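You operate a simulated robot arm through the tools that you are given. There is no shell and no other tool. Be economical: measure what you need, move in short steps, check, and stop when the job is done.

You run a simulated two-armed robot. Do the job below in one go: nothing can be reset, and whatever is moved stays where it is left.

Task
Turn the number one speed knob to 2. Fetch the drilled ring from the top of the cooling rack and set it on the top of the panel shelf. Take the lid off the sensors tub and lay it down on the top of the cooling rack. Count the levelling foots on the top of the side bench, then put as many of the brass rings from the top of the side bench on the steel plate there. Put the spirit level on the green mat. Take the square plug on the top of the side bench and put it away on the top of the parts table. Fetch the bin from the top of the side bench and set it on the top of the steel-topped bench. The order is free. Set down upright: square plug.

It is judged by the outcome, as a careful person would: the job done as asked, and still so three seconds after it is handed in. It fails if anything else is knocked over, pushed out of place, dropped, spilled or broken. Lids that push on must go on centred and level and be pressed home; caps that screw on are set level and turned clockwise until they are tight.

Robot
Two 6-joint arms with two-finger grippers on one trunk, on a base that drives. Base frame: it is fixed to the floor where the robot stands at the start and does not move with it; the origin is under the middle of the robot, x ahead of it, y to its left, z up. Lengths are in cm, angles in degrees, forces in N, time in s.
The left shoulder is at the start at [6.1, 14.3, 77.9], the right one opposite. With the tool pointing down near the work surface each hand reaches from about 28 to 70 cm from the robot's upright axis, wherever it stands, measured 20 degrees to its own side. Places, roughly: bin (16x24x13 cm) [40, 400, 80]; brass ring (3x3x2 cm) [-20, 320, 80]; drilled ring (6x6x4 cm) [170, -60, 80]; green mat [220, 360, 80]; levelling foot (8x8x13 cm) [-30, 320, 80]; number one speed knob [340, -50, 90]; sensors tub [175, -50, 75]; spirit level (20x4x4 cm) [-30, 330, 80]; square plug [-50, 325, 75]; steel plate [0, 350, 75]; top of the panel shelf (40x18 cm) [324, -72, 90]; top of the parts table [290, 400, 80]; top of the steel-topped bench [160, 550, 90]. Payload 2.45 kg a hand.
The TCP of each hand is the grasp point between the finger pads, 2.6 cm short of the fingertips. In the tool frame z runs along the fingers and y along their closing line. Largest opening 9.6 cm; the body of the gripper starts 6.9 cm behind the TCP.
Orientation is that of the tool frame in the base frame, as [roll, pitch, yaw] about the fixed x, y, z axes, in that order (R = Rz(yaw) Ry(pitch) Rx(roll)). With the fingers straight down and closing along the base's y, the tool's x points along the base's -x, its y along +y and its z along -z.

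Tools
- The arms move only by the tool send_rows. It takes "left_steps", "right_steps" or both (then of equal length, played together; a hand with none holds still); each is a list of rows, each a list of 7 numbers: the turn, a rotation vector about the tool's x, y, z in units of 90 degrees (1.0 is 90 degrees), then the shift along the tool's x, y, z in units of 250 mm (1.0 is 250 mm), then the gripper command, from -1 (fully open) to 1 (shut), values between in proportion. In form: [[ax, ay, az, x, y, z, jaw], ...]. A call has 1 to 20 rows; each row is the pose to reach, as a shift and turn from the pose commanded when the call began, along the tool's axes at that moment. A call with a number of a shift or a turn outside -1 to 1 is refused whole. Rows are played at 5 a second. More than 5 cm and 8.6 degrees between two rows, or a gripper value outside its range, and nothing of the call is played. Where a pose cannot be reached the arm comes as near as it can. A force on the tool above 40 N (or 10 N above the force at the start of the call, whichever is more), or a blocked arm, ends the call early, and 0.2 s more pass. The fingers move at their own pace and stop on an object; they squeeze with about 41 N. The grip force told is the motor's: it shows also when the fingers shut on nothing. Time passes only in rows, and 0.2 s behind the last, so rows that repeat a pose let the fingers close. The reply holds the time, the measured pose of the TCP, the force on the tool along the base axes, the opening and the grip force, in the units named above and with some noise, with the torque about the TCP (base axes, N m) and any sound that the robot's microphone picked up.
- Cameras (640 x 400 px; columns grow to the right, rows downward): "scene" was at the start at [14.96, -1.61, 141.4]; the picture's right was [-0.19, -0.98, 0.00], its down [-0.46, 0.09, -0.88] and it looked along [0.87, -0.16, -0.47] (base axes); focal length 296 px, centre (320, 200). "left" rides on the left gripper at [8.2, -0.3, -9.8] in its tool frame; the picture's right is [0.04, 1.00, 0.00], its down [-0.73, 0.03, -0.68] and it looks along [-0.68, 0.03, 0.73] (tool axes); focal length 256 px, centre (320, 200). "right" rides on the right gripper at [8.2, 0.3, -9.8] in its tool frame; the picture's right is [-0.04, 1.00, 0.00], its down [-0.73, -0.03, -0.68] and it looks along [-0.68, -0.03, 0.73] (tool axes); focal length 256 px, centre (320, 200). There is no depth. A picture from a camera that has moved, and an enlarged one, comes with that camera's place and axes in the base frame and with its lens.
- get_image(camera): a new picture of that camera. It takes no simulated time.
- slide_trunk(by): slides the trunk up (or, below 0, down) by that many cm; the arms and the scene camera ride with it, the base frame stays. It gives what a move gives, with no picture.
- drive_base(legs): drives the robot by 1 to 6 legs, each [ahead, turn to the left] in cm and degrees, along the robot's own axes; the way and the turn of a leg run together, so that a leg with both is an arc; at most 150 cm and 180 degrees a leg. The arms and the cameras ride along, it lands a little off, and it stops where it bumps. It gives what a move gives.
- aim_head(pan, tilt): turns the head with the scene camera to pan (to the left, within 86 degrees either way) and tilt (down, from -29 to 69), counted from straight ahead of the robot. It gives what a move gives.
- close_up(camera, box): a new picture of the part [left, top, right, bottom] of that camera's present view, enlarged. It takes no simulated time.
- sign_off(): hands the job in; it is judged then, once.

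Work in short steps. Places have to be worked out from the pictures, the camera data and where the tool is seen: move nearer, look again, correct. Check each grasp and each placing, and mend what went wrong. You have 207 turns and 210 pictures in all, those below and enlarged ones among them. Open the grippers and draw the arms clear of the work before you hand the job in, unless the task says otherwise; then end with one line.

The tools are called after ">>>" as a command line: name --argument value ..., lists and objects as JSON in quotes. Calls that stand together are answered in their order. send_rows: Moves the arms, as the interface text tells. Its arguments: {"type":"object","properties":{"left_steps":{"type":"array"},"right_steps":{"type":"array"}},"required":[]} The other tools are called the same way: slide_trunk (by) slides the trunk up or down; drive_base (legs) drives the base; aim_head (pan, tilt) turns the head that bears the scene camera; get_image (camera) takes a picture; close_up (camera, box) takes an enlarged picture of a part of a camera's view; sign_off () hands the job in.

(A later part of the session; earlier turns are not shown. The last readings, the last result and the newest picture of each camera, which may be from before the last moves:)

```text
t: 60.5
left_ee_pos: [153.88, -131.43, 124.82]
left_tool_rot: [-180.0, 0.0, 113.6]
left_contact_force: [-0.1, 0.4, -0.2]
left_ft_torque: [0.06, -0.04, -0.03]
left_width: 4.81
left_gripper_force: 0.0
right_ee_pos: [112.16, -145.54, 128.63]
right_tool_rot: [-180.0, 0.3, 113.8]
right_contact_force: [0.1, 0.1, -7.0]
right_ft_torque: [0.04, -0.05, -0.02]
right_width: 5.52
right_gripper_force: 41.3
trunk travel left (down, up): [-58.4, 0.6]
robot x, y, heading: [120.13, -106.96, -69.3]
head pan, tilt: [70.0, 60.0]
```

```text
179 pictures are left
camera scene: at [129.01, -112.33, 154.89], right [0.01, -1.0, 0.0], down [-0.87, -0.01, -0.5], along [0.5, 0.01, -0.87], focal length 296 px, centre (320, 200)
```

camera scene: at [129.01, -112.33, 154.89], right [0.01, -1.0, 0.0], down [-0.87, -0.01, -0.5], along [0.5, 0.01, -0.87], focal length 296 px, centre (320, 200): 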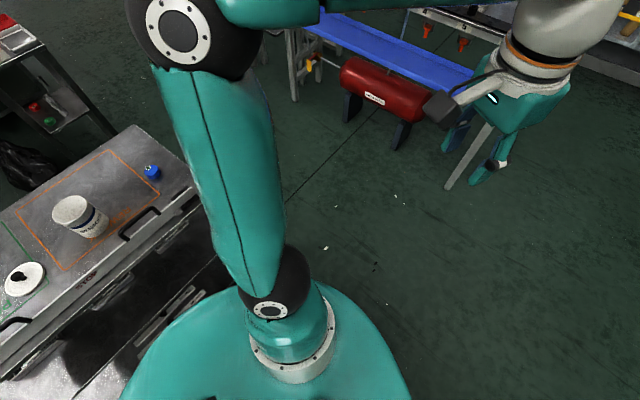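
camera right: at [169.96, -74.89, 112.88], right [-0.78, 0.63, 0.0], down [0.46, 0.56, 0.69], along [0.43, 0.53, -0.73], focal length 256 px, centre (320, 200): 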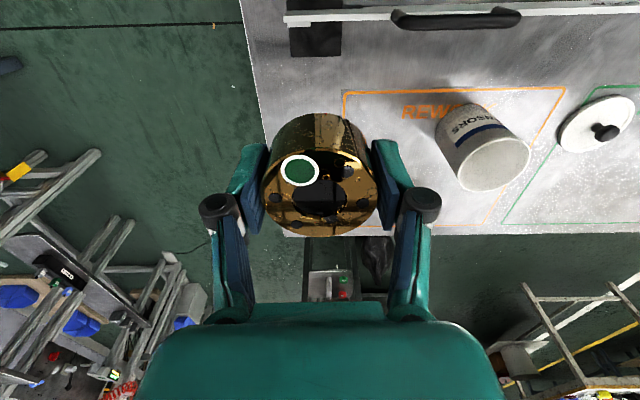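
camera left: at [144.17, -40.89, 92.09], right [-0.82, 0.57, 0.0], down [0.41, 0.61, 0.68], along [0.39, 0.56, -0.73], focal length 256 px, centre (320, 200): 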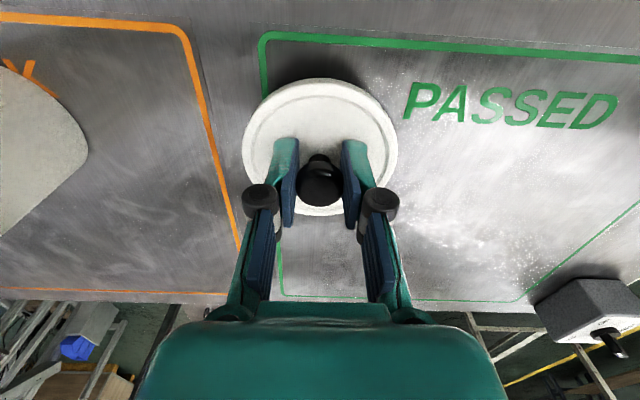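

Clear. I go on around the rack's end.

>>> drive_base --legs '[[25, 0], [0, 64], [62, 0], [0, 48]]'

>>> aim_head --pan 0 --tilt 30

>>> get_image --camera "scene"

```text
t: 71.0
left_ee_pos: [202.78, -96.17, 124.84]
left_tool_rot: [-180.0, 0.1, -136.5]
left_contact_force: [-0.8, -0.4, -0.1]
left_ft_torque: [-0.03, -0.01, -0.03]
left_width: 4.8
left_gripper_force: 0.0
right_ee_pos: [230.2, -130.63, 128.66]
right_tool_rot: [-180.0, 0.5, -136.4]
right_contact_force: [-0.2, 0.1, -6.8]
right_ft_torque: [0.01, 0.01, -0.03]
right_width: 5.5
right_gripper_force: 41.5
trunk travel left (down, up): [-58.4, 0.6]
robot x, y, heading: [193.17, -138.48, 40.2]
head pan, tilt: [70.0, 60.0]
```

```text
t: 72.4
left_ee_pos: [202.78, -96.14, 124.89]
left_tool_rot: [-180.0, 0.1, -136.4]
left_contact_force: [-0.4, -0.4, -0.2]
left_ft_torque: [-0.01, 0.01, -0.05]
left_width: 4.81
left_gripper_force: 0.1
right_ee_pos: [230.18, -130.58, 128.75]
right_tool_rot: [-179.9, 0.5, -136.4]
right_contact_force: [0.2, 1.8, -6.0]
right_ft_torque: [0.02, -0.01, -0.01]
right_width: 5.53
right_gripper_force: 41.4
trunk travel left (down, up): [-58.4, 0.6]
robot x, y, heading: [192.83, -138.43, 40.4]
head pan, tilt: [0.0, 30.0]
```

```text
178 pictures are left
camera scene: at [204.35, -128.53, 159.09], right [0.65, -0.76, 0.0], down [-0.38, -0.32, -0.87], along [0.66, 0.56, -0.5], focal length 296 px, centre (320, 200)
```

scene: 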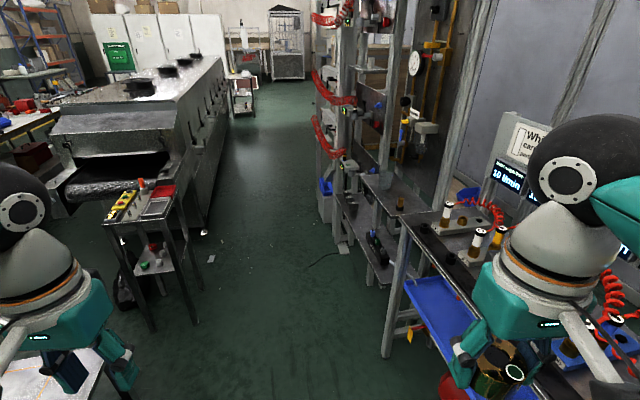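

The corridor to the panel is open. I drive along it in two legs, ending facing the shelf.

>>> drive_base --legs '[[60, 0], [0, 25], [40, 0]]'

>>> get_image --camera "scene"

```text
t: 79.4
left_ee_pos: [244.7, -20.09, 124.89]
left_tool_rot: [-180.0, 0.0, -110.4]
left_contact_force: [0.7, 0.0, -0.5]
left_ft_torque: [0.01, 0.03, 0.03]
left_width: 4.8
left_gripper_force: 0.1
right_ee_pos: [284.63, -39.05, 128.66]
right_tool_rot: [-179.9, 0.4, -110.3]
right_contact_force: [0.9, 0.6, -6.4]
right_ft_torque: [0.0, 0.0, -0.01]
right_width: 5.49
right_gripper_force: 41.4
trunk travel left (down, up): [-58.4, 0.6]
robot x, y, heading: [254.15, -62.44, 66.5]
head pan, tilt: [0.0, 30.0]
```

```text
177 pictures are left
camera scene: at [260.17, -48.24, 159.08], right [0.92, -0.4, 0.0], down [-0.2, -0.46, -0.87], along [0.35, 0.79, -0.5], focal length 296 px, centre (320, 200)
```

scene: 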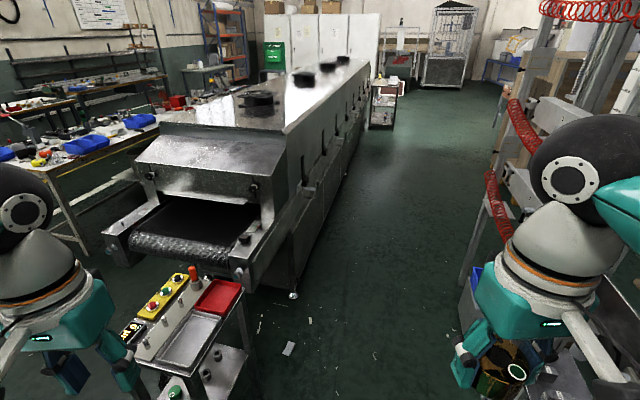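

I advance 24 cm and turn to face the shelf.

>>> drive_base --legs '[[24, 0], [0, -106]]'

>>> get_image --camera "scene"

```text
t: 85.0
left_ee_pos: [305.25, -27.48, 125.04]
left_tool_rot: [179.9, 0.0, 164.6]
left_contact_force: [-0.7, 0.0, 0.3]
left_ft_torque: [0.09, 0.05, 0.01]
left_width: 4.82
left_gripper_force: 0.0
right_ee_pos: [289.89, -68.75, 128.68]
right_tool_rot: [179.9, 0.2, 165.0]
right_contact_force: [-0.3, -0.6, -6.4]
right_ft_torque: [0.09, -0.05, 0.01]
right_width: 5.5
right_gripper_force: 41.7
trunk travel left (down, up): [-58.4, 0.6]
robot x, y, heading: [265.22, -35.94, -19.9]
head pan, tilt: [0.0, 30.0]
stopped in leg 2: the robot was blocked; the commanded pose is now the measured one
```

```text
176 pictures are left
camera scene: at [279.34, -41.66, 159.08], right [-0.34, -0.94, 0.0], down [-0.47, 0.17, -0.87], along [0.81, -0.29, -0.5], focal length 296 px, centre (320, 200)
```

scene: 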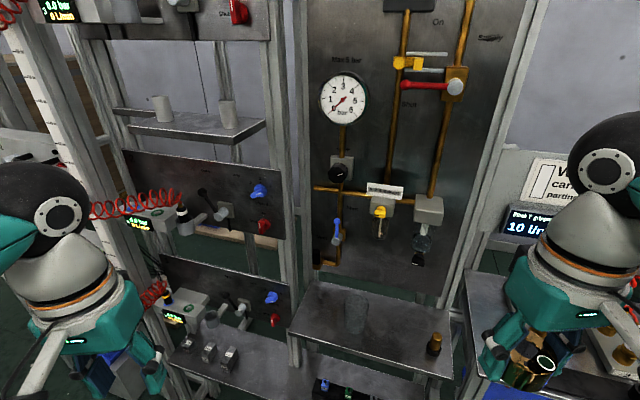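

Blocked at about -18°. I look to both sides to see what touches.

>>> aim_head --pan 60 --tilt 45

>>> get_image --camera "scene"

>>> aim_head --pan -65 --tilt 45

>>> get_image --camera "scene"

```text
t: 86.3
left_ee_pos: [305.19, -27.06, 124.98]
left_tool_rot: [180.0, 0.1, 164.7]
left_contact_force: [-0.1, -0.2, -0.4]
left_ft_torque: [-0.01, 0.01, 0.0]
left_width: 4.8
left_gripper_force: 0.0
right_ee_pos: [289.93, -68.41, 128.87]
right_tool_rot: [-179.8, 0.4, 164.9]
right_contact_force: [-0.1, 0.3, -6.5]
right_ft_torque: [-0.01, 0.03, 0.04]
right_width: 5.5
right_gripper_force: 40.6
trunk travel left (down, up): [-58.4, 0.6]
robot x, y, heading: [265.15, -36.13, -20.0]
head pan, tilt: [60.0, 45.0]
```

```text
175 pictures are left
camera scene: at [277.08, -32.98, 156.84], right [0.64, -0.77, 0.0], down [-0.54, -0.45, -0.71], along [0.54, 0.45, -0.71], focal length 296 px, centre (320, 200)
```

scene: 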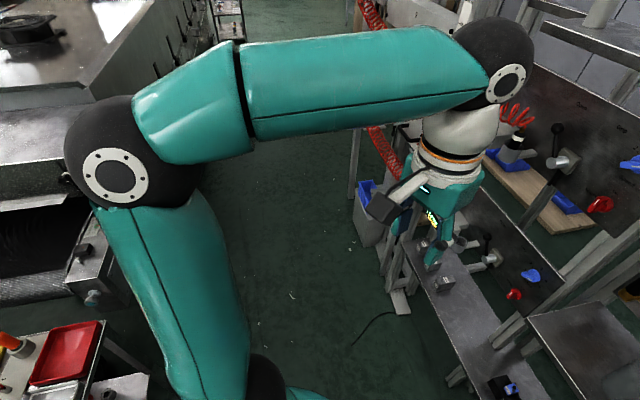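

```text
t: 88.3
left_ee_pos: [305.2, -26.93, 124.91]
left_tool_rot: [-180.0, 0.1, 164.7]
left_contact_force: [0.2, 0.0, -0.8]
left_ft_torque: [0.0, -0.01, 0.0]
left_width: 4.81
left_gripper_force: 0.0
right_ee_pos: [289.95, -68.34, 128.83]
right_tool_rot: [-180.0, 0.4, 164.9]
right_contact_force: [0.7, -0.6, -6.5]
right_ft_torque: [-0.02, 0.03, 0.0]
right_width: 5.49
right_gripper_force: 40.4
trunk travel left (down, up): [-58.4, 0.6]
robot x, y, heading: [265.28, -36.37, -19.9]
head pan, tilt: [-65.0, 45.0]
```

```text
174 pictures are left
camera scene: at [271.58, -46.29, 156.84], right [-1.0, -0.09, 0.0], down [-0.06, 0.7, -0.71], along [0.06, -0.7, -0.71], focal length 296 px, centre (320, 200)
```

scene: 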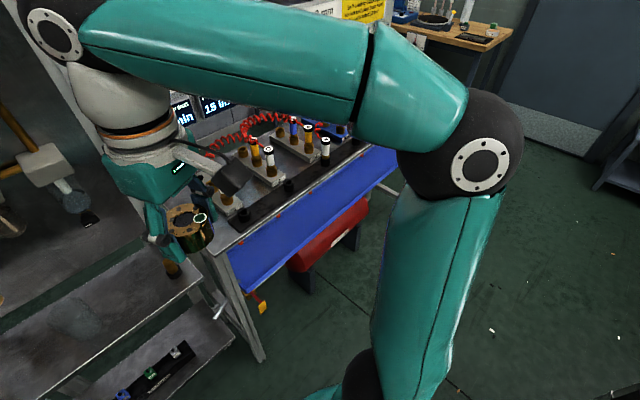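

Nothing clearly touches. I retract the left hand a bit toward the body and retry a small turn.

>>> send_rows --left_steps '[[0, 0, 0, 0.12, 0, 0, 0], [0, 0, 0, 0.24, 0, 0, 0]]'

>>> drive_base --legs '[[0, -10]]'

```text
t: 88.9
left_ee_pos: [299.37, -25.71, 124.97]
left_tool_rot: [-180.0, 0.2, 164.7]
left_contact_force: [-1.3, -0.1, 0.1]
left_ft_torque: [0.01, 0.01, 0.01]
left_width: 4.82
left_gripper_force: 0.1
right_ee_pos: [289.92, -68.39, 128.85]
right_tool_rot: [-179.9, 0.4, 164.9]
right_contact_force: [-0.3, 0.6, -4.9]
right_ft_torque: [-0.02, 0.01, 0.02]
right_width: 5.49
right_gripper_force: 41.4
trunk travel left (down, up): [-58.4, 0.6]
robot x, y, heading: [265.26, -35.84, -20.1]
head pan, tilt: [-65.0, 45.0]
```

```text
t: 90.1
left_ee_pos: [300.51, -31.86, 125.05]
left_tool_rot: [180.0, 0.0, 154.7]
left_contact_force: [0.8, -0.9, -0.2]
left_ft_torque: [0.02, 0.05, 0.02]
left_width: 4.81
left_gripper_force: 0.1
right_ee_pos: [283.94, -72.28, 128.83]
right_tool_rot: [-179.9, 0.4, 154.9]
right_contact_force: [-0.5, -0.4, -5.9]
right_ft_torque: [0.04, 0.03, 0.0]
right_width: 5.51
right_gripper_force: 40.9
trunk travel left (down, up): [-58.4, 0.6]
robot x, y, heading: [265.39, -36.0, -30.1]
head pan, tilt: [-65.0, 45.0]
```

It turned. Another -9° and I look at the shelf and knob panel.

>>> drive_base --legs '[[0, -9]]'

>>> aim_head --pan 0 --tilt 40

>>> get_image --camera "scene"

>>> get_image --camera "right"

>>> get_image --camera "left"

```text
t: 91.2
left_ee_pos: [300.81, -37.38, 125.11]
left_tool_rot: [-180.0, 0.1, 145.6]
left_contact_force: [-0.2, -1.1, -0.5]
left_ft_torque: [0.0, 0.01, -0.01]
left_width: 4.81
left_gripper_force: 0.0
right_ee_pos: [277.95, -74.62, 128.91]
right_tool_rot: [180.0, 0.4, 145.8]
right_contact_force: [0.1, 1.2, -5.4]
right_ft_torque: [0.02, 0.01, 0.02]
right_width: 5.53
right_gripper_force: 41.8
trunk travel left (down, up): [-58.4, 0.6]
robot x, y, heading: [265.67, -35.06, -38.8]
head pan, tilt: [-65.0, 45.0]
```

```text
t: 92.5
left_ee_pos: [300.78, -37.55, 125.01]
left_tool_rot: [180.0, 0.2, 145.6]
left_contact_force: [-0.7, 0.0, -0.2]
left_ft_torque: [0.0, -0.02, 0.01]
left_width: 4.82
left_gripper_force: 0.0
right_ee_pos: [277.93, -74.59, 128.98]
right_tool_rot: [-179.9, 0.2, 145.8]
right_contact_force: [-0.1, 0.2, -5.7]
right_ft_torque: [0.04, 0.01, 0.02]
right_width: 5.48
right_gripper_force: 41.3
trunk travel left (down, up): [-58.4, 0.6]
robot x, y, heading: [265.65, -35.29, -39.1]
head pan, tilt: [0.0, 40.0]
```

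```text
173 pictures are left
camera scene: at [276.99, -44.59, 157.56], right [-0.63, -0.78, 0.0], down [-0.5, 0.4, -0.77], along [0.6, -0.48, -0.64], focal length 296 px, centre (320, 200)
```

scene: 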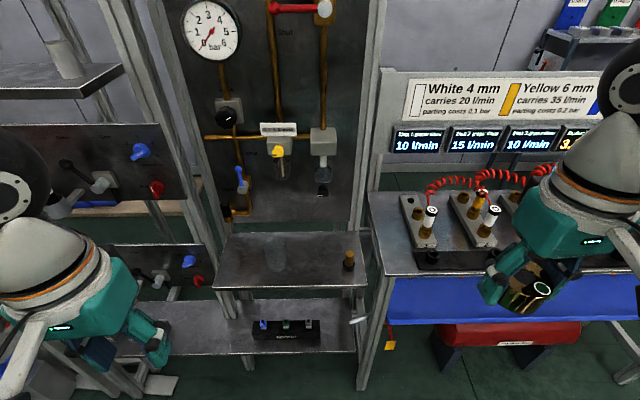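

```text
172 pictures are left
camera right: at [271.39, -69.94, 138.66], right [0.59, 0.8, 0.0], down [0.59, -0.43, 0.68], along [0.55, -0.41, -0.73], focal length 256 px, centre (320, 200)
```

right: 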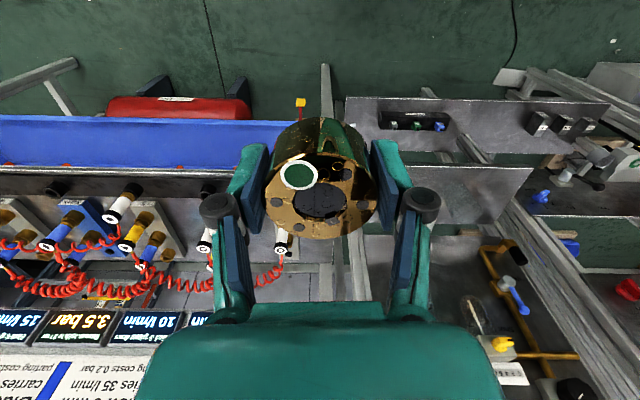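

```text
171 pictures are left
camera left: at [293.95, -33.12, 135.0], right [0.53, 0.85, 0.0], down [0.62, -0.39, 0.68], along [0.58, -0.36, -0.73], focal length 256 px, centre (320, 200)
```

left: 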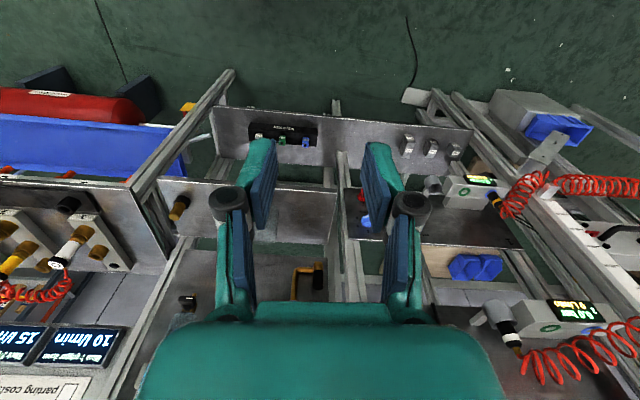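

Shelf corners fit (305,-83),(330,-51),(320,-93) at z≈90. I enlarge it to see the beaker and the brass piece.

>>> close_up --camera "scene" --box '[190, 210, 390, 340]'

>>> close_up --camera "scene" --box '[40, 110, 240, 310]'

>>> close_up --camera "left" --box '[100, 80, 340, 260]'

```text
3.08 times, centred on (290, 275) of scene
camera zoom: at [276.99, -44.59, 157.56], right [-0.63, -0.78, 0.0], down [-0.5, 0.4, -0.77], along [0.6, -0.48, -0.64], focal length 911 px, centre (412, -31)
```

zoom: 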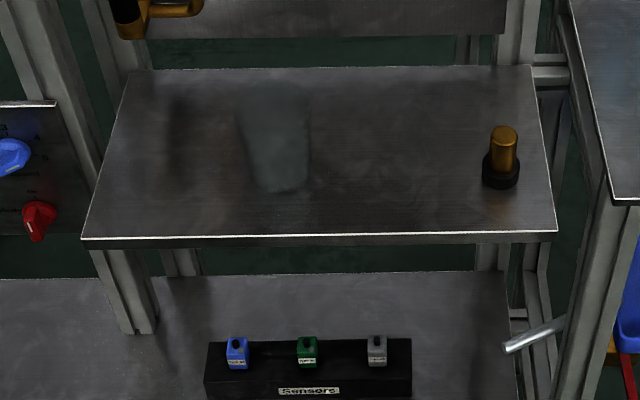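

```text
2.00 times, centred on (140, 210) of scene
camera zoom: at [276.99, -44.59, 157.56], right [-0.63, -0.78, 0.0], down [-0.5, 0.4, -0.77], along [0.6, -0.48, -0.64], focal length 592 px, centre (680, 180)
```

zoom: 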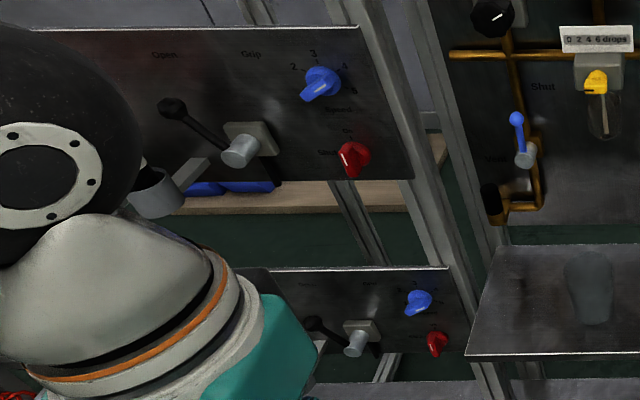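

```text
2.22 times, centred on (220, 170) of left
camera zoom: at [293.95, -33.12, 135.0], right [0.53, 0.85, 0.0], down [0.62, -0.39, 0.68], along [0.58, -0.36, -0.73], focal length 569 px, centre (542, 267)
```

zoom: 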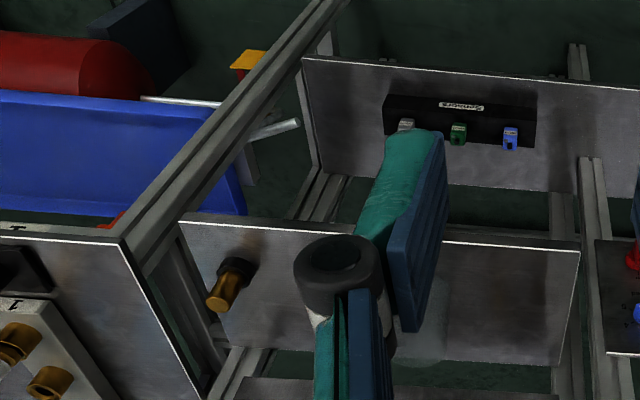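

Free spot between beaker and brass piece: about (317,-76), 5 cm from the front edge. I bring the ring half way first.

>>> send_rows --right_steps '[[0, 0, 0, -0.09, 0.1, 0, 1], [0, 0, 0, -0.18, 0.2, 0, 1], [0, 0, 0, -0.28, 0.3, 0.05, 1], [0, 0, 0, -0.38, 0.4, 0.1, 1], [0, 0, 0, -0.5, 0.5, 0.15, 1], [0, 0, 0, -0.62, 0.6, 0.2, 1], [0, 0, 0, -0.74, 0.7, 0.25, 1], [0, 0, 0, -0.86, 0.78, 0.3, 1], [0, 0, 0, -0.98, 0.83, 0.35, 1], [0, 0, 0, -0.98, 0.83, 0.35, 1]]'

>>> get_image --camera "right"

>>> get_image --camera "scene"

```text
t: 94.7
left_ee_pos: [300.77, -37.45, 125.14]
left_tool_rot: [180.0, 0.1, 145.7]
left_contact_force: [0.7, 0.8, -0.5]
left_ft_torque: [0.0, 0.01, 0.03]
left_width: 4.79
left_gripper_force: 0.1
right_ee_pos: [309.52, -70.95, 120.09]
right_tool_rot: [-179.8, 0.2, 145.9]
right_contact_force: [-0.3, 0.1, -6.4]
right_ft_torque: [0.01, 0.01, 0.02]
right_width: 5.5
right_gripper_force: 41.5
right hand out of reach, approached as far as the arm can: row 9, 10
trunk travel left (down, up): [-58.4, 0.6]
robot x, y, heading: [265.7, -35.54, -38.7]
head pan, tilt: [0.0, 40.0]
```

```text
167 pictures are left
camera right: at [302.83, -66.3, 129.77], right [0.59, 0.8, 0.0], down [0.59, -0.43, 0.68], along [0.55, -0.41, -0.73], focal length 256 px, centre (320, 200)
```

right: 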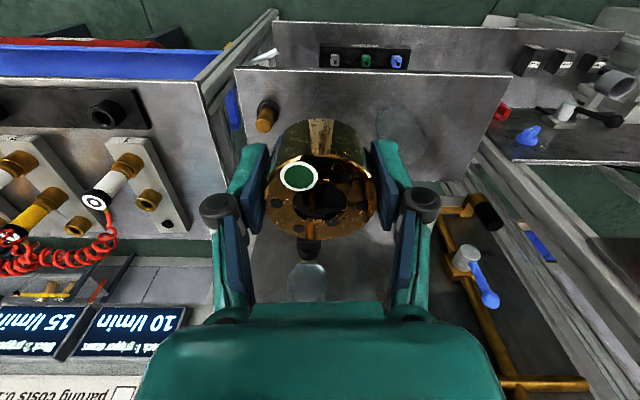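

```text
166 pictures are left
camera scene: at [276.89, -44.56, 157.58], right [-0.63, -0.78, 0.0], down [-0.5, 0.4, -0.77], along [0.6, -0.48, -0.64], focal length 296 px, centre (320, 200)
```

scene: 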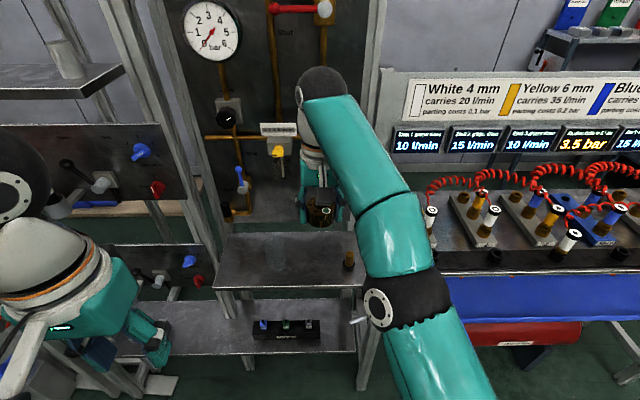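

Reach improves lower down (shoulder at 96). I lower to z≈104 in front of the shelf edge, then move in 9 cm.

>>> send_rows --right_steps '[[0, 0, 0, 0, 0, 0.18, 1], [0, 0, 0, 0, 0, 0.36, 1], [0, 0, 0, 0, 0, 0.52, 1], [0, 0, 0, 0, 0, 0.62, 1], [0, 0, 0, -0.12, 0, 0.62, 1], [0, 0, 0, -0.24, 0, 0.62, 1], [0, 0, 0, -0.36, 0.004, 0.62, 1], [0, 0, 0, -0.36, 0.004, 0.62, 1]]'

>>> get_image --camera "right"

>>> get_image --camera "scene"

```text
t: 96.5
left_ee_pos: [300.83, -37.51, 125.09]
left_tool_rot: [-180.0, 0.0, 145.7]
left_contact_force: [0.8, -0.8, 0.5]
left_ft_torque: [-0.03, -0.01, 0.0]
left_width: 4.81
left_gripper_force: 0.0
right_ee_pos: [315.03, -75.17, 104.17]
right_tool_rot: [-180.0, 0.2, 146.0]
right_contact_force: [0.6, 0.4, -5.9]
right_ft_torque: [0.01, 0.04, 0.04]
right_width: 5.48
right_gripper_force: 41.1
right hand out of reach, approached as far as the arm can: row 7, 8
trunk travel left (down, up): [-58.4, 0.6]
robot x, y, heading: [265.5, -35.57, -39.1]
head pan, tilt: [0.0, 40.0]
```

```text
165 pictures are left
camera right: at [308.44, -70.37, 114.0], right [0.59, 0.8, 0.0], down [0.59, -0.43, 0.68], along [0.55, -0.41, -0.73], focal length 256 px, centre (320, 200)
```

right: 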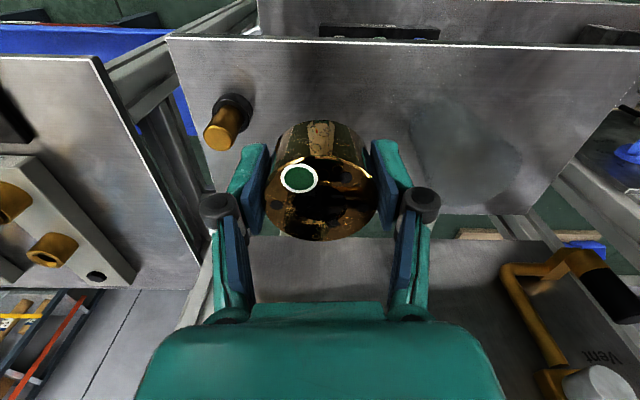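

```text
164 pictures are left
camera scene: at [277.08, -44.61, 157.55], right [-0.63, -0.78, 0.0], down [-0.5, 0.4, -0.77], along [0.6, -0.48, -0.64], focal length 296 px, centre (320, 200)
```

scene: 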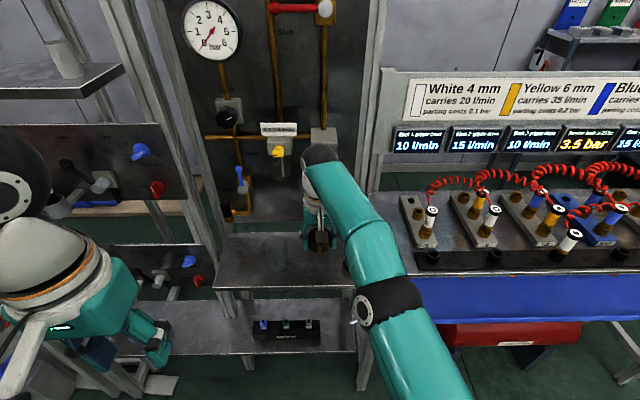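

The ring would overhang the edge here (edge ≈3 cm from its centre); I drive forward 4 cm and check again.

>>> drive_base --legs '[[4, 0]]'

>>> get_image --camera "right"

```text
t: 97.4
left_ee_pos: [304.34, -40.1, 125.06]
left_tool_rot: [180.0, 0.0, 145.6]
left_contact_force: [1.0, -0.9, -0.2]
left_ft_torque: [0.06, 0.04, -0.01]
left_width: 4.83
left_gripper_force: 0.0
right_ee_pos: [318.47, -77.88, 104.2]
right_tool_rot: [-179.9, 0.2, 145.8]
right_contact_force: [0.8, -1.1, -6.9]
right_ft_torque: [0.07, 0.02, 0.01]
right_width: 5.51
right_gripper_force: 41.0
trunk travel left (down, up): [-58.4, 0.6]
robot x, y, heading: [269.04, -38.18, -39.0]
head pan, tilt: [0.0, 40.0]
```

```text
163 pictures are left
camera right: at [311.79, -73.1, 113.86], right [0.59, 0.8, 0.0], down [0.59, -0.43, 0.68], along [0.55, -0.41, -0.73], focal length 256 px, centre (320, 200)
```

right: 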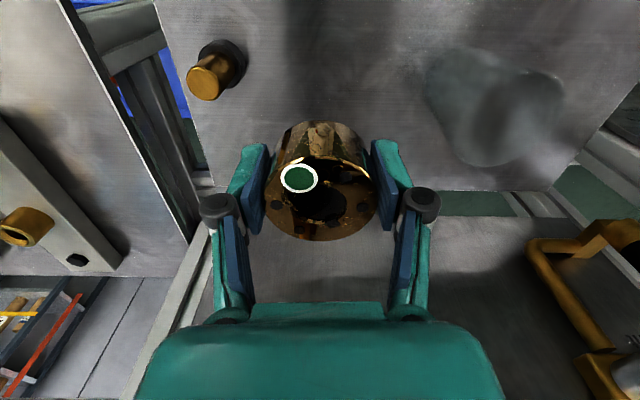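

Good: centre is now well on the shelf. I shift 1 cm toward the beaker side and lower to z≈94.7, then probe gently.

>>> send_rows --right_steps '[[0, 0, 0, 0, 0.04, 0.08, 1], [0, 0, 0, 0, 0.04, 0.18, 1], [0, 0, 0, 0, 0.04, 0.28, 1], [0, 0, 0, 0, 0.04, 0.35, 1], [0, 0, 0, 0, 0.04, 0.38, 1], [0, 0, 0, 0, 0.04, 0.38, 1]]'

>>> get_image --camera "right"

```text
t: 97.8
left_ee_pos: [303.99, -39.91, 125.25]
left_tool_rot: [179.9, 0.2, 145.5]
left_contact_force: [-0.3, 0.7, 0.1]
left_ft_torque: [0.01, 0.03, 0.01]
left_width: 4.81
left_gripper_force: 0.0
right_ee_pos: [318.71, -77.67, 103.74]
right_tool_rot: [179.9, 2.2, 145.2]
right_contact_force: [-9.8, 1.7, 8.7]
right_ft_torque: [-0.69, -1.09, -0.31]
right_width: 5.52
right_gripper_force: 41.2
trunk travel left (down, up): [-58.4, 0.6]
robot x, y, heading: [268.78, -37.92, -38.9]
head pan, tilt: [0.0, 40.0]
stopped in row 2 (right hand): the force on the tool passed its limit at 52 N (the readings are from after the stop); the commanded pose is now the measured one
```

```text
162 pictures are left
camera right: at [311.98, -72.53, 113.18], right [0.6, 0.8, 0.0], down [0.56, -0.43, 0.71], along [0.56, -0.43, -0.71], focal length 256 px, centre (320, 200)
```

right: 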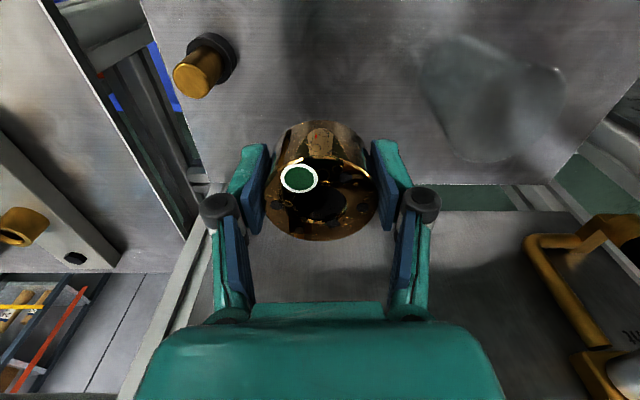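

Unexpected force; the wrist probably touched a fitting on the panel. I lift and back off 3 cm and look.

>>> send_rows --right_steps '[[0, 0, 0, 0.06, 0, -0.04, 1], [0, 0, 0, 0.14, 0, -0.06, 1], [0, 0, 0, 0.14, 0, -0.06, 1]]'

>>> close_up --camera "scene" --box '[190, 80, 430, 310]'

>>> get_image --camera "left"

```text
t: 98.7
left_ee_pos: [304.17, -40.09, 125.17]
left_tool_rot: [180.0, 0.0, 145.6]
left_contact_force: [0.5, 0.2, 0.4]
left_ft_torque: [0.02, -0.01, 0.01]
left_width: 4.78
left_gripper_force: 0.0
right_ee_pos: [315.96, -75.71, 104.67]
right_tool_rot: [179.9, 1.9, 145.2]
right_contact_force: [0.5, -0.8, -5.7]
right_ft_torque: [0.05, 0.03, -0.03]
right_width: 5.5
right_gripper_force: 41.2
trunk travel left (down, up): [-58.4, 0.6]
robot x, y, heading: [269.01, -38.12, -38.8]
head pan, tilt: [0.0, 40.0]
```

```text
1.74 times, centred on (310, 195) of scene
camera zoom: at [280.35, -47.24, 157.53], right [-0.63, -0.78, 0.0], down [-0.5, 0.4, -0.76], along [0.59, -0.48, -0.64], focal length 515 px, centre (337, 209)
```

zoom: 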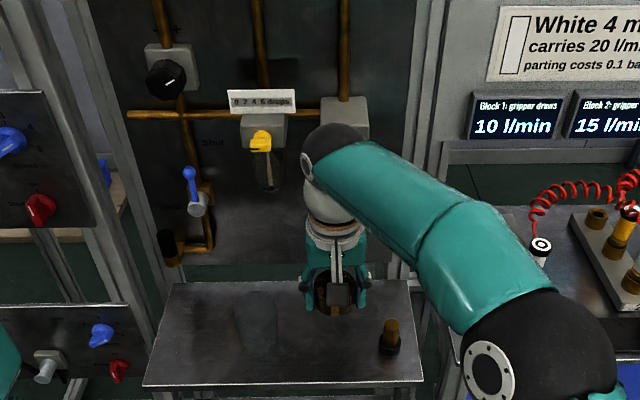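

```text
160 pictures are left
camera left: at [297.29, -35.77, 135.06], right [0.53, 0.85, 0.0], down [0.62, -0.39, 0.68], along [0.57, -0.36, -0.73], focal length 256 px, centre (320, 200)
```

left: 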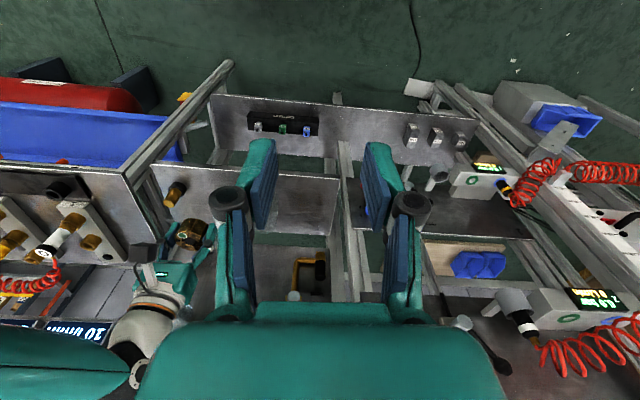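

The wrist touched the grey valve on the panel. I stay nearer the front edge (centre ≈4.7 cm in), correct the 1.9° tilt, and lower.

>>> send_rows --right_steps '[[0, 0.02, 0, -0.015, 0, 0.06, 1], [0, 0.02, 0, -0.015, 0, 0.14, 1], [0, 0.02, 0, -0.015, 0, 0.22, 1], [0, 0.02, 0, -0.015, 0, 0.3, 1], [0, 0.02, 0, -0.015, 0, 0.36, 1], [0, 0.02, 0, -0.015, 0, 0.4, 1], [0, 0.02, 0, -0.015, 0, 0.4, 1]]'

>>> get_image --camera "right"

```text
t: 100.2
left_ee_pos: [304.02, -40.0, 125.2]
left_tool_rot: [-179.9, 0.1, 145.7]
left_contact_force: [0.5, -0.1, 0.6]
left_ft_torque: [0.01, -0.02, 0.01]
left_width: 4.8
left_gripper_force: 0.1
right_ee_pos: [316.49, -76.11, 94.75]
right_tool_rot: [179.9, 0.2, 145.2]
right_contact_force: [0.8, -0.4, -6.8]
right_ft_torque: [0.02, 0.03, 0.02]
right_width: 5.53
right_gripper_force: 41.9
trunk travel left (down, up): [-58.4, 0.6]
robot x, y, heading: [268.61, -38.19, -39.3]
head pan, tilt: [0.0, 40.0]
```

```text
159 pictures are left
camera right: at [309.99, -71.23, 104.58], right [0.6, 0.8, 0.0], down [0.58, -0.44, 0.68], along [0.54, -0.41, -0.73], focal length 256 px, centre (320, 200)
```

right: 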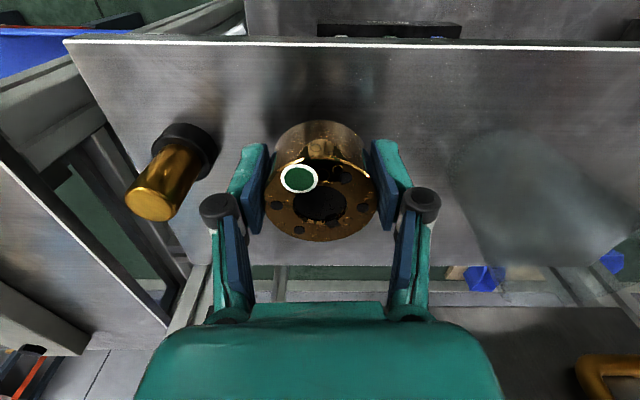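

Clear all around. Lower gently to contact.

>>> send_rows --right_steps '[[0, 0, 0, 0, 0, 0.02, 1], [0, 0, 0, 0, 0, 0.04, 1], [0, 0, 0, 0, 0, 0.055, 1], [0, 0, 0, 0, 0, 0.065, 1]]'

```text
t: 101.2
left_ee_pos: [304.13, -40.04, 125.22]
left_tool_rot: [-180.0, 0.0, 145.6]
left_contact_force: [0.2, -0.5, 0.1]
left_ft_torque: [-0.02, -0.01, 0.01]
left_width: 4.81
left_gripper_force: 0.1
right_ee_pos: [316.54, -76.01, 93.32]
right_tool_rot: [179.9, 0.2, 145.4]
right_contact_force: [-0.6, 0.4, -6.9]
right_ft_torque: [-0.02, 0.03, -0.04]
right_width: 5.48
right_gripper_force: 41.1
trunk travel left (down, up): [-58.4, 0.6]
robot x, y, heading: [268.92, -38.24, -38.7]
head pan, tilt: [0.0, 40.0]
```

No contact yet; lower further in small steps.

>>> send_rows --right_steps '[[0, 0, 0, 0, 0, 0.012, 1], [0, 0, 0, 0, 0, 0.024, 1], [0, 0, 0, 0, 0, 0.036, 1], [0, 0, 0, 0, 0, 0.048, 1]]'

```text
t: 102.2
left_ee_pos: [304.12, -39.92, 125.27]
left_tool_rot: [-180.0, 0.1, 145.5]
left_contact_force: [0.2, -0.6, 0.2]
left_ft_torque: [0.02, -0.01, 0.0]
left_width: 4.8
left_gripper_force: 0.1
right_ee_pos: [316.62, -76.08, 92.23]
right_tool_rot: [179.8, 0.6, 145.2]
right_contact_force: [1.6, -0.4, 12.3]
right_ft_torque: [-0.27, 0.41, 0.09]
right_width: 5.49
right_gripper_force: 41.0
trunk travel left (down, up): [-58.4, 0.6]
robot x, y, heading: [269.01, -37.93, -38.9]
head pan, tilt: [0.0, 40.0]
```

Contact. I release a little, and rise back along the same path, then draw back toward the robot.

>>> send_rows --right_steps '[[0, 0, 0, 0, 0, -0.008, 0.3], [0, 0, 0, 0, 0, -0.008, -0.45], [0, 0, 0, 0, 0, -0.008, -0.45], [0, 0, 0, 0, 0, -0.06, -0.45], [0, 0, 0, 0, 0, -0.16, -0.45], [0, 0, 0, 0, 0, -0.28, -0.45], [0, 0, 0, 0, 0, -0.4, -0.45], [0, 0, 0, 0.08, 0, -0.5, -0.45], [0, 0, 0, 0.22, 0, -0.55, -0.45], [0, 0, 0, 0.4, 0, -0.6, -0.45], [0, 0, 0, 0.58, 0, -0.6, -0.45], [0, 0, 0, 0.76, -0.05, -0.6, -0.45]]'

>>> get_image --camera "right"

>>> get_image --camera "scene"

```text
t: 104.8
left_ee_pos: [303.76, -39.95, 125.3]
left_tool_rot: [180.0, 0.1, 145.7]
left_contact_force: [-0.2, 0.5, 0.3]
left_ft_torque: [-0.01, -0.02, -0.02]
left_width: 4.81
left_gripper_force: 0.1
right_ee_pos: [300.1, -66.19, 107.19]
right_tool_rot: [180.0, 0.4, 145.2]
right_contact_force: [-0.1, -0.1, 0.4]
right_ft_torque: [0.02, -0.03, -0.01]
right_width: 6.96
right_gripper_force: 0.0
trunk travel left (down, up): [-58.4, 0.6]
robot x, y, heading: [268.98, -38.01, -38.7]
head pan, tilt: [0.0, 40.0]
```

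```text
158 pictures are left
camera right: at [293.57, -61.32, 116.98], right [0.6, 0.8, 0.0], down [0.58, -0.44, 0.68], along [0.55, -0.41, -0.73], focal length 256 px, centre (320, 200)
```

right: 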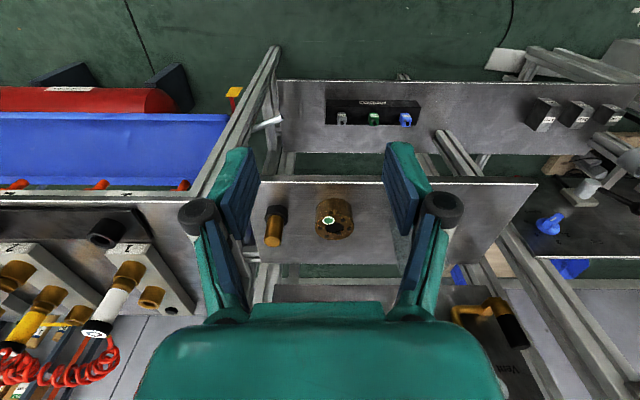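

```text
157 pictures are left
camera scene: at [279.96, -47.09, 157.58], right [-0.63, -0.78, 0.0], down [-0.5, 0.4, -0.77], along [0.6, -0.48, -0.64], focal length 296 px, centre (320, 200)
```

scene: 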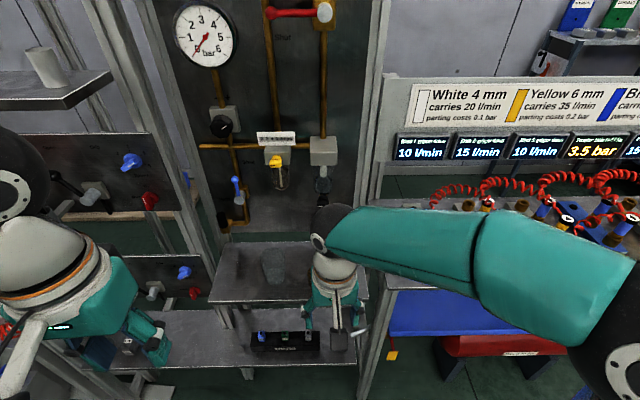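

The ring is well placed. Now the speed knob: I enlarge the lower panel to read its labels.

>>> close_up --camera "scene" --box '[110, 240, 230, 320]'

>>> close_up --camera "scene" --box '[20, 80, 220, 220]'

```text
5.00 times, centred on (170, 280) of scene
camera zoom: at [279.96, -47.09, 157.58], right [-0.63, -0.78, 0.0], down [-0.5, 0.4, -0.77], along [0.6, -0.48, -0.64], focal length 1480 px, centre (1070, -200)
```

zoom: 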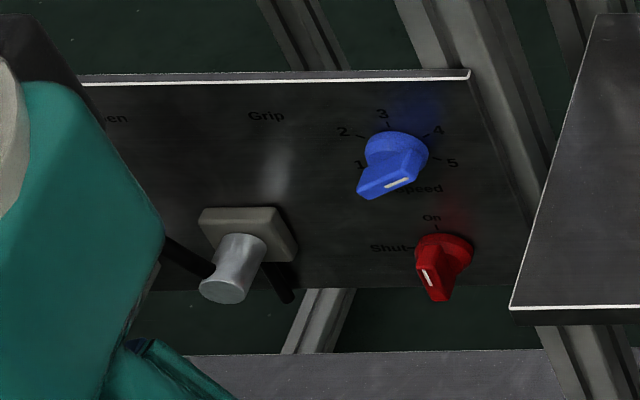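

```text
2.86 times, centred on (120, 150) of scene
camera zoom: at [279.96, -47.09, 157.58], right [-0.63, -0.78, 0.0], down [-0.5, 0.4, -0.77], along [0.6, -0.48, -0.64], focal length 846 px, centre (891, 343)
```

zoom: 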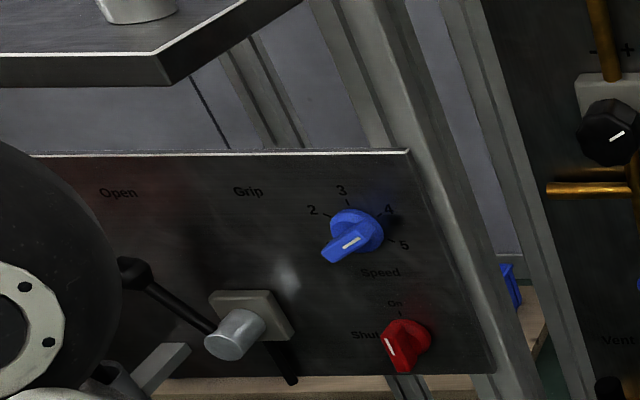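

The lower panel is knob 1 (dial 1–5, 3 at top). I bring the left hand around to point forward at it; first half of the turn now.

>>> send_rows --left_steps '[[0, -0.09, 0, -0.07, 0, 0.1, 0], [0, -0.18, 0, -0.14, 0, 0.2, 0], [0, -0.27, 0, -0.21, 0.02, 0.3, 0], [0, -0.36, 0, -0.28, 0.06, 0.4, 0], [0, -0.45, 0, -0.35, 0.1, 0.5, 0], [0, -0.5, 0, -0.4, 0.14, 0.6, 0], [0, -0.5, 0, -0.4, 0.14, 0.6, 0]]'

>>> get_image --camera "left"

>>> get_image --camera "scene"

```text
t: 106.5
left_ee_pos: [315.68, -43.54, 111.69]
left_tool_rot: [-179.7, 45.0, 145.7]
left_contact_force: [0.2, 0.7, -0.3]
left_ft_torque: [0.01, 0.01, -0.02]
left_width: 4.81
left_gripper_force: 0.1
left hand out of reach, approached as far as the arm can: row 6, 7
right_ee_pos: [300.2, -66.11, 107.22]
right_tool_rot: [179.9, 0.3, 145.3]
right_contact_force: [-0.1, 0.2, -0.4]
right_ft_torque: [-0.03, 0.03, -0.01]
right_width: 6.96
right_gripper_force: 0.0
trunk travel left (down, up): [-58.4, 0.6]
robot x, y, heading: [268.81, -38.32, -38.9]
head pan, tilt: [0.0, 40.0]
```

```text
154 pictures are left
camera left: at [305.05, -36.64, 112.94], right [0.54, 0.84, -0.03], down [0.05, 0.0, 1.0], along [0.84, -0.54, -0.04], focal length 256 px, centre (320, 200)
```

left: 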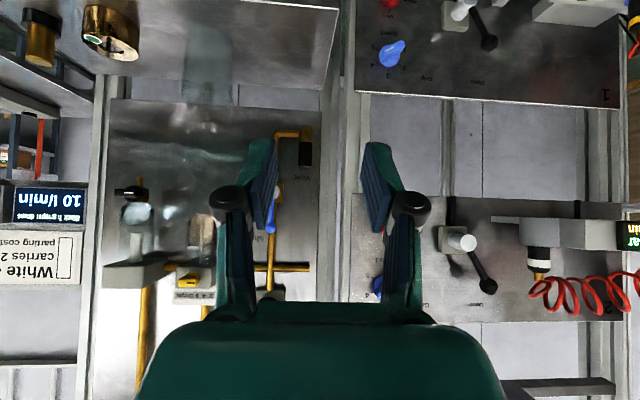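

```text
153 pictures are left
camera scene: at [280.07, -47.06, 157.58], right [-0.63, -0.78, 0.0], down [-0.5, 0.4, -0.77], along [0.6, -0.48, -0.64], focal length 296 px, centre (320, 200)
```

scene: 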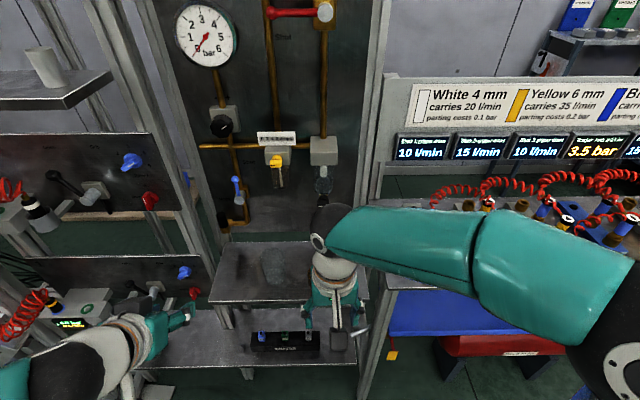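

The left camera sees panel "1" upside down. I enlarge its knob.

>>> close_up --camera "left" --box '[340, 0, 640, 120]'

>>> close_up --camera "left" --box '[360, 20, 440, 80]'

```text
2.13 times, centred on (490, 60) of left
camera zoom: at [305.05, -36.64, 112.94], right [0.54, 0.84, -0.03], down [0.05, 0.0, 1.0], along [0.84, -0.54, -0.04], focal length 546 px, centre (-43, 499)
```

zoom: 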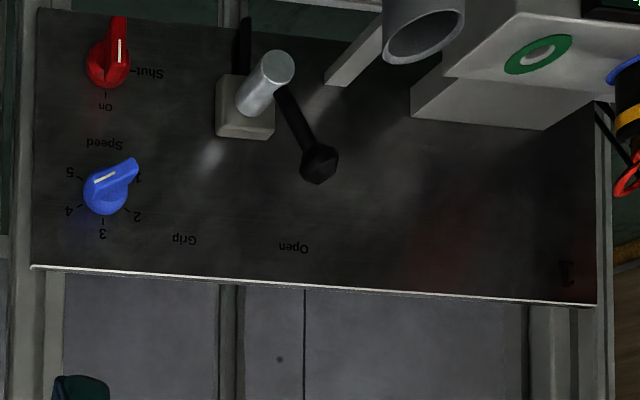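

```text
6.67 times, centred on (400, 50) of left
camera zoom: at [305.05, -36.64, 112.94], right [0.54, 0.84, -0.03], down [0.05, 0.0, 1.0], along [0.84, -0.54, -0.04], focal length 1707 px, centre (-213, 1200)
```

zoom: 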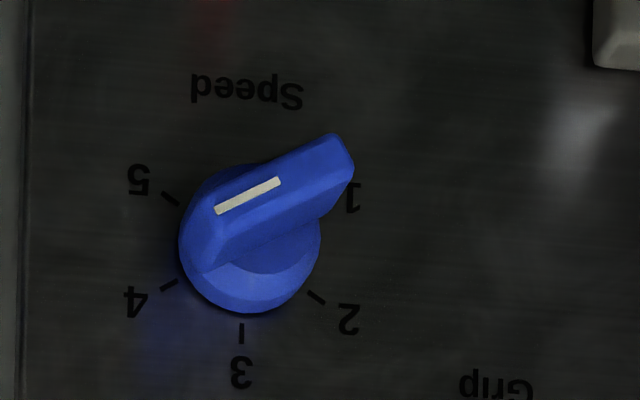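

I lower the left hand to look at the knob head-on.

>>> send_rows --left_steps '[[0, 0, 0, 0.1, 0.08, 0.1, 0], [0, 0, 0, 0.2, 0.16, 0.2, 0], [0, 0, 0, 0.31, 0.24, 0.31, 0], [0, 0, 0, 0.42, 0.32, 0.42, 0], [0, 0, 0, 0.52, 0.4, 0.52, 0], [0, 0, 0, 0.6, 0.4, 0.6, 0], [0, 0, 0, 0.6, 0.4, 0.6, 0]]'

>>> get_image --camera "left"

```text
t: 108.0
left_ee_pos: [322.08, -43.69, 96.31]
left_tool_rot: [177.7, 43.3, 145.5]
left_contact_force: [0.4, 0.0, -0.5]
left_ft_torque: [0.01, -0.01, 0.01]
left_width: 4.78
left_gripper_force: 0.0
left hand out of reach, approached as far as the arm can: row 1, 2, 3, 4, 5, 6, 7
right_ee_pos: [300.34, -66.17, 107.32]
right_tool_rot: [180.0, 0.3, 145.3]
right_contact_force: [-0.3, 0.1, -1.1]
right_ft_torque: [0.0, -0.03, 0.01]
right_width: 6.93
right_gripper_force: 0.1
trunk travel left (down, up): [-58.4, 0.6]
robot x, y, heading: [268.76, -38.03, -38.9]
head pan, tilt: [0.0, 40.0]
```

```text
150 pictures are left
camera left: at [311.3, -37.26, 97.89], right [0.52, 0.86, 0.0], down [0.06, -0.04, 1.0], along [0.86, -0.51, -0.07], focal length 256 px, centre (320, 200)
```

left: 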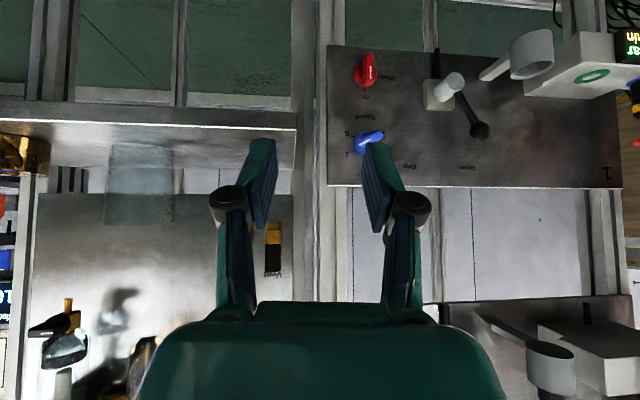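

The arm is too folded here; I back the base 12 cm and then line up.

>>> drive_base --legs '[[-12, 0]]'

>>> get_image --camera "left"

```text
t: 109.3
left_ee_pos: [312.76, -36.07, 96.39]
left_tool_rot: [177.6, 43.5, 145.7]
left_contact_force: [-0.9, -0.3, 0.3]
left_ft_torque: [0.03, -0.02, 0.01]
left_width: 4.79
left_gripper_force: 0.0
right_ee_pos: [290.91, -58.37, 107.25]
right_tool_rot: [179.9, 0.4, 145.3]
right_contact_force: [-0.6, -0.1, 0.0]
right_ft_torque: [-0.02, -0.02, 0.01]
right_width: 6.95
right_gripper_force: 0.2
trunk travel left (down, up): [-58.4, 0.6]
robot x, y, heading: [259.88, -30.35, -38.7]
head pan, tilt: [0.0, 40.0]
```

```text
149 pictures are left
camera left: at [301.83, -29.53, 97.95], right [0.51, 0.86, 0.0], down [0.06, -0.04, 1.0], along [0.86, -0.51, -0.07], focal length 256 px, centre (320, 200)
```

left: 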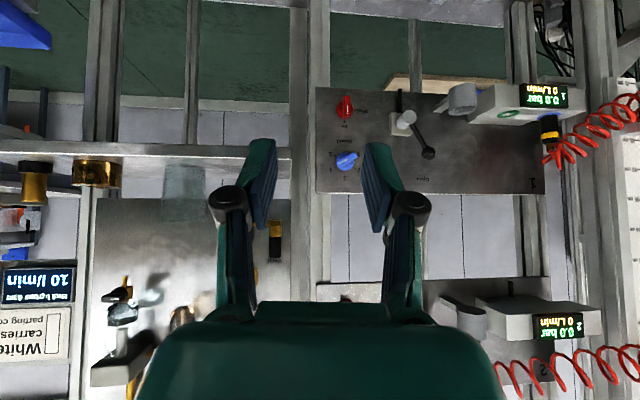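

Knob triangulated at ≈(342,-48,88). The previous command target, shifted by the base move, should now be reachable and head-on; I let the arm settle there.

>>> send_rows --left_steps '[[0, 0, 0, 0, 0, 0, 0], [0, 0, 0, 0, 0, 0, 0], [0, 0, 0, 0, 0, 0, 0], [0, 0, 0, 0, 0, 0, 0]]'

>>> get_image --camera "left"

```text
t: 110.3
left_ee_pos: [312.89, -36.14, 96.32]
left_tool_rot: [177.7, 43.3, 145.7]
left_contact_force: [-0.6, -0.5, 0.9]
left_ft_torque: [-0.03, 0.01, -0.01]
left_width: 4.83
left_gripper_force: 0.0
right_ee_pos: [290.93, -58.55, 107.28]
right_tool_rot: [179.9, 0.3, 145.3]
right_contact_force: [0.5, -1.4, -0.9]
right_ft_torque: [0.01, -0.01, -0.01]
right_width: 6.95
right_gripper_force: 0.1
trunk travel left (down, up): [-58.4, 0.6]
robot x, y, heading: [259.56, -30.21, -39.1]
head pan, tilt: [0.0, 40.0]
```

```text
148 pictures are left
camera left: at [301.93, -29.61, 97.94], right [0.51, 0.86, 0.0], down [0.06, -0.04, 1.0], along [0.86, -0.51, -0.07], focal length 256 px, centre (320, 200)
```

left: 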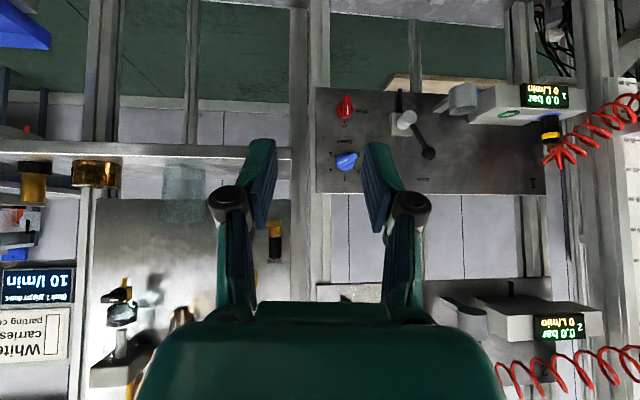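

I move the hand down and left a bit.

>>> send_rows --left_steps '[[0, 0, 0, 0.08, 0.08, 0.08, 0], [0, 0, 0, 0.16, 0.16, 0.16, 0], [0, 0, 0, 0.22, 0.25, 0.22, 0], [0, 0, 0, 0.22, 0.25, 0.22, 0]]'

>>> get_image --camera "left"

```text
t: 111.3
left_ee_pos: [315.77, -36.04, 92.34]
left_tool_rot: [175.4, 41.5, 145.8]
left_contact_force: [1.1, -0.1, 0.0]
left_ft_torque: [-0.02, -0.03, -0.03]
left_width: 4.79
left_gripper_force: 0.1
left hand out of reach, approached as far as the arm can: row 1, 2, 3, 4
right_ee_pos: [290.94, -58.54, 107.33]
right_tool_rot: [179.9, 0.2, 145.3]
right_contact_force: [0.8, 0.8, 0.2]
right_ft_torque: [0.02, -0.04, 0.01]
right_width: 6.97
right_gripper_force: 0.1
trunk travel left (down, up): [-58.4, 0.6]
robot x, y, heading: [259.47, -30.42, -39.1]
head pan, tilt: [0.0, 40.0]
```

```text
147 pictures are left
camera left: at [304.85, -29.88, 94.3], right [0.49, 0.87, 0.03], down [0.07, -0.08, 0.99], along [0.87, -0.49, -0.1], focal length 256 px, centre (320, 200)
```

left: 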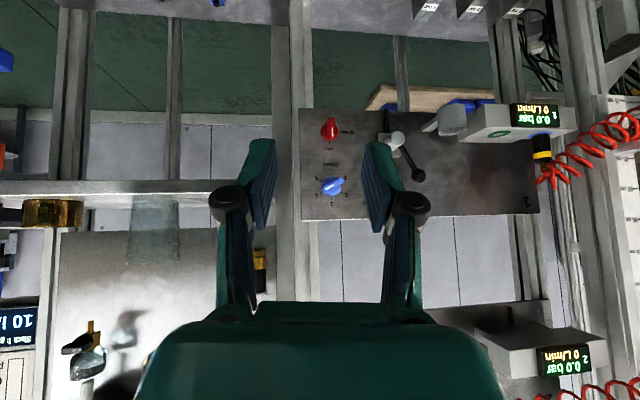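

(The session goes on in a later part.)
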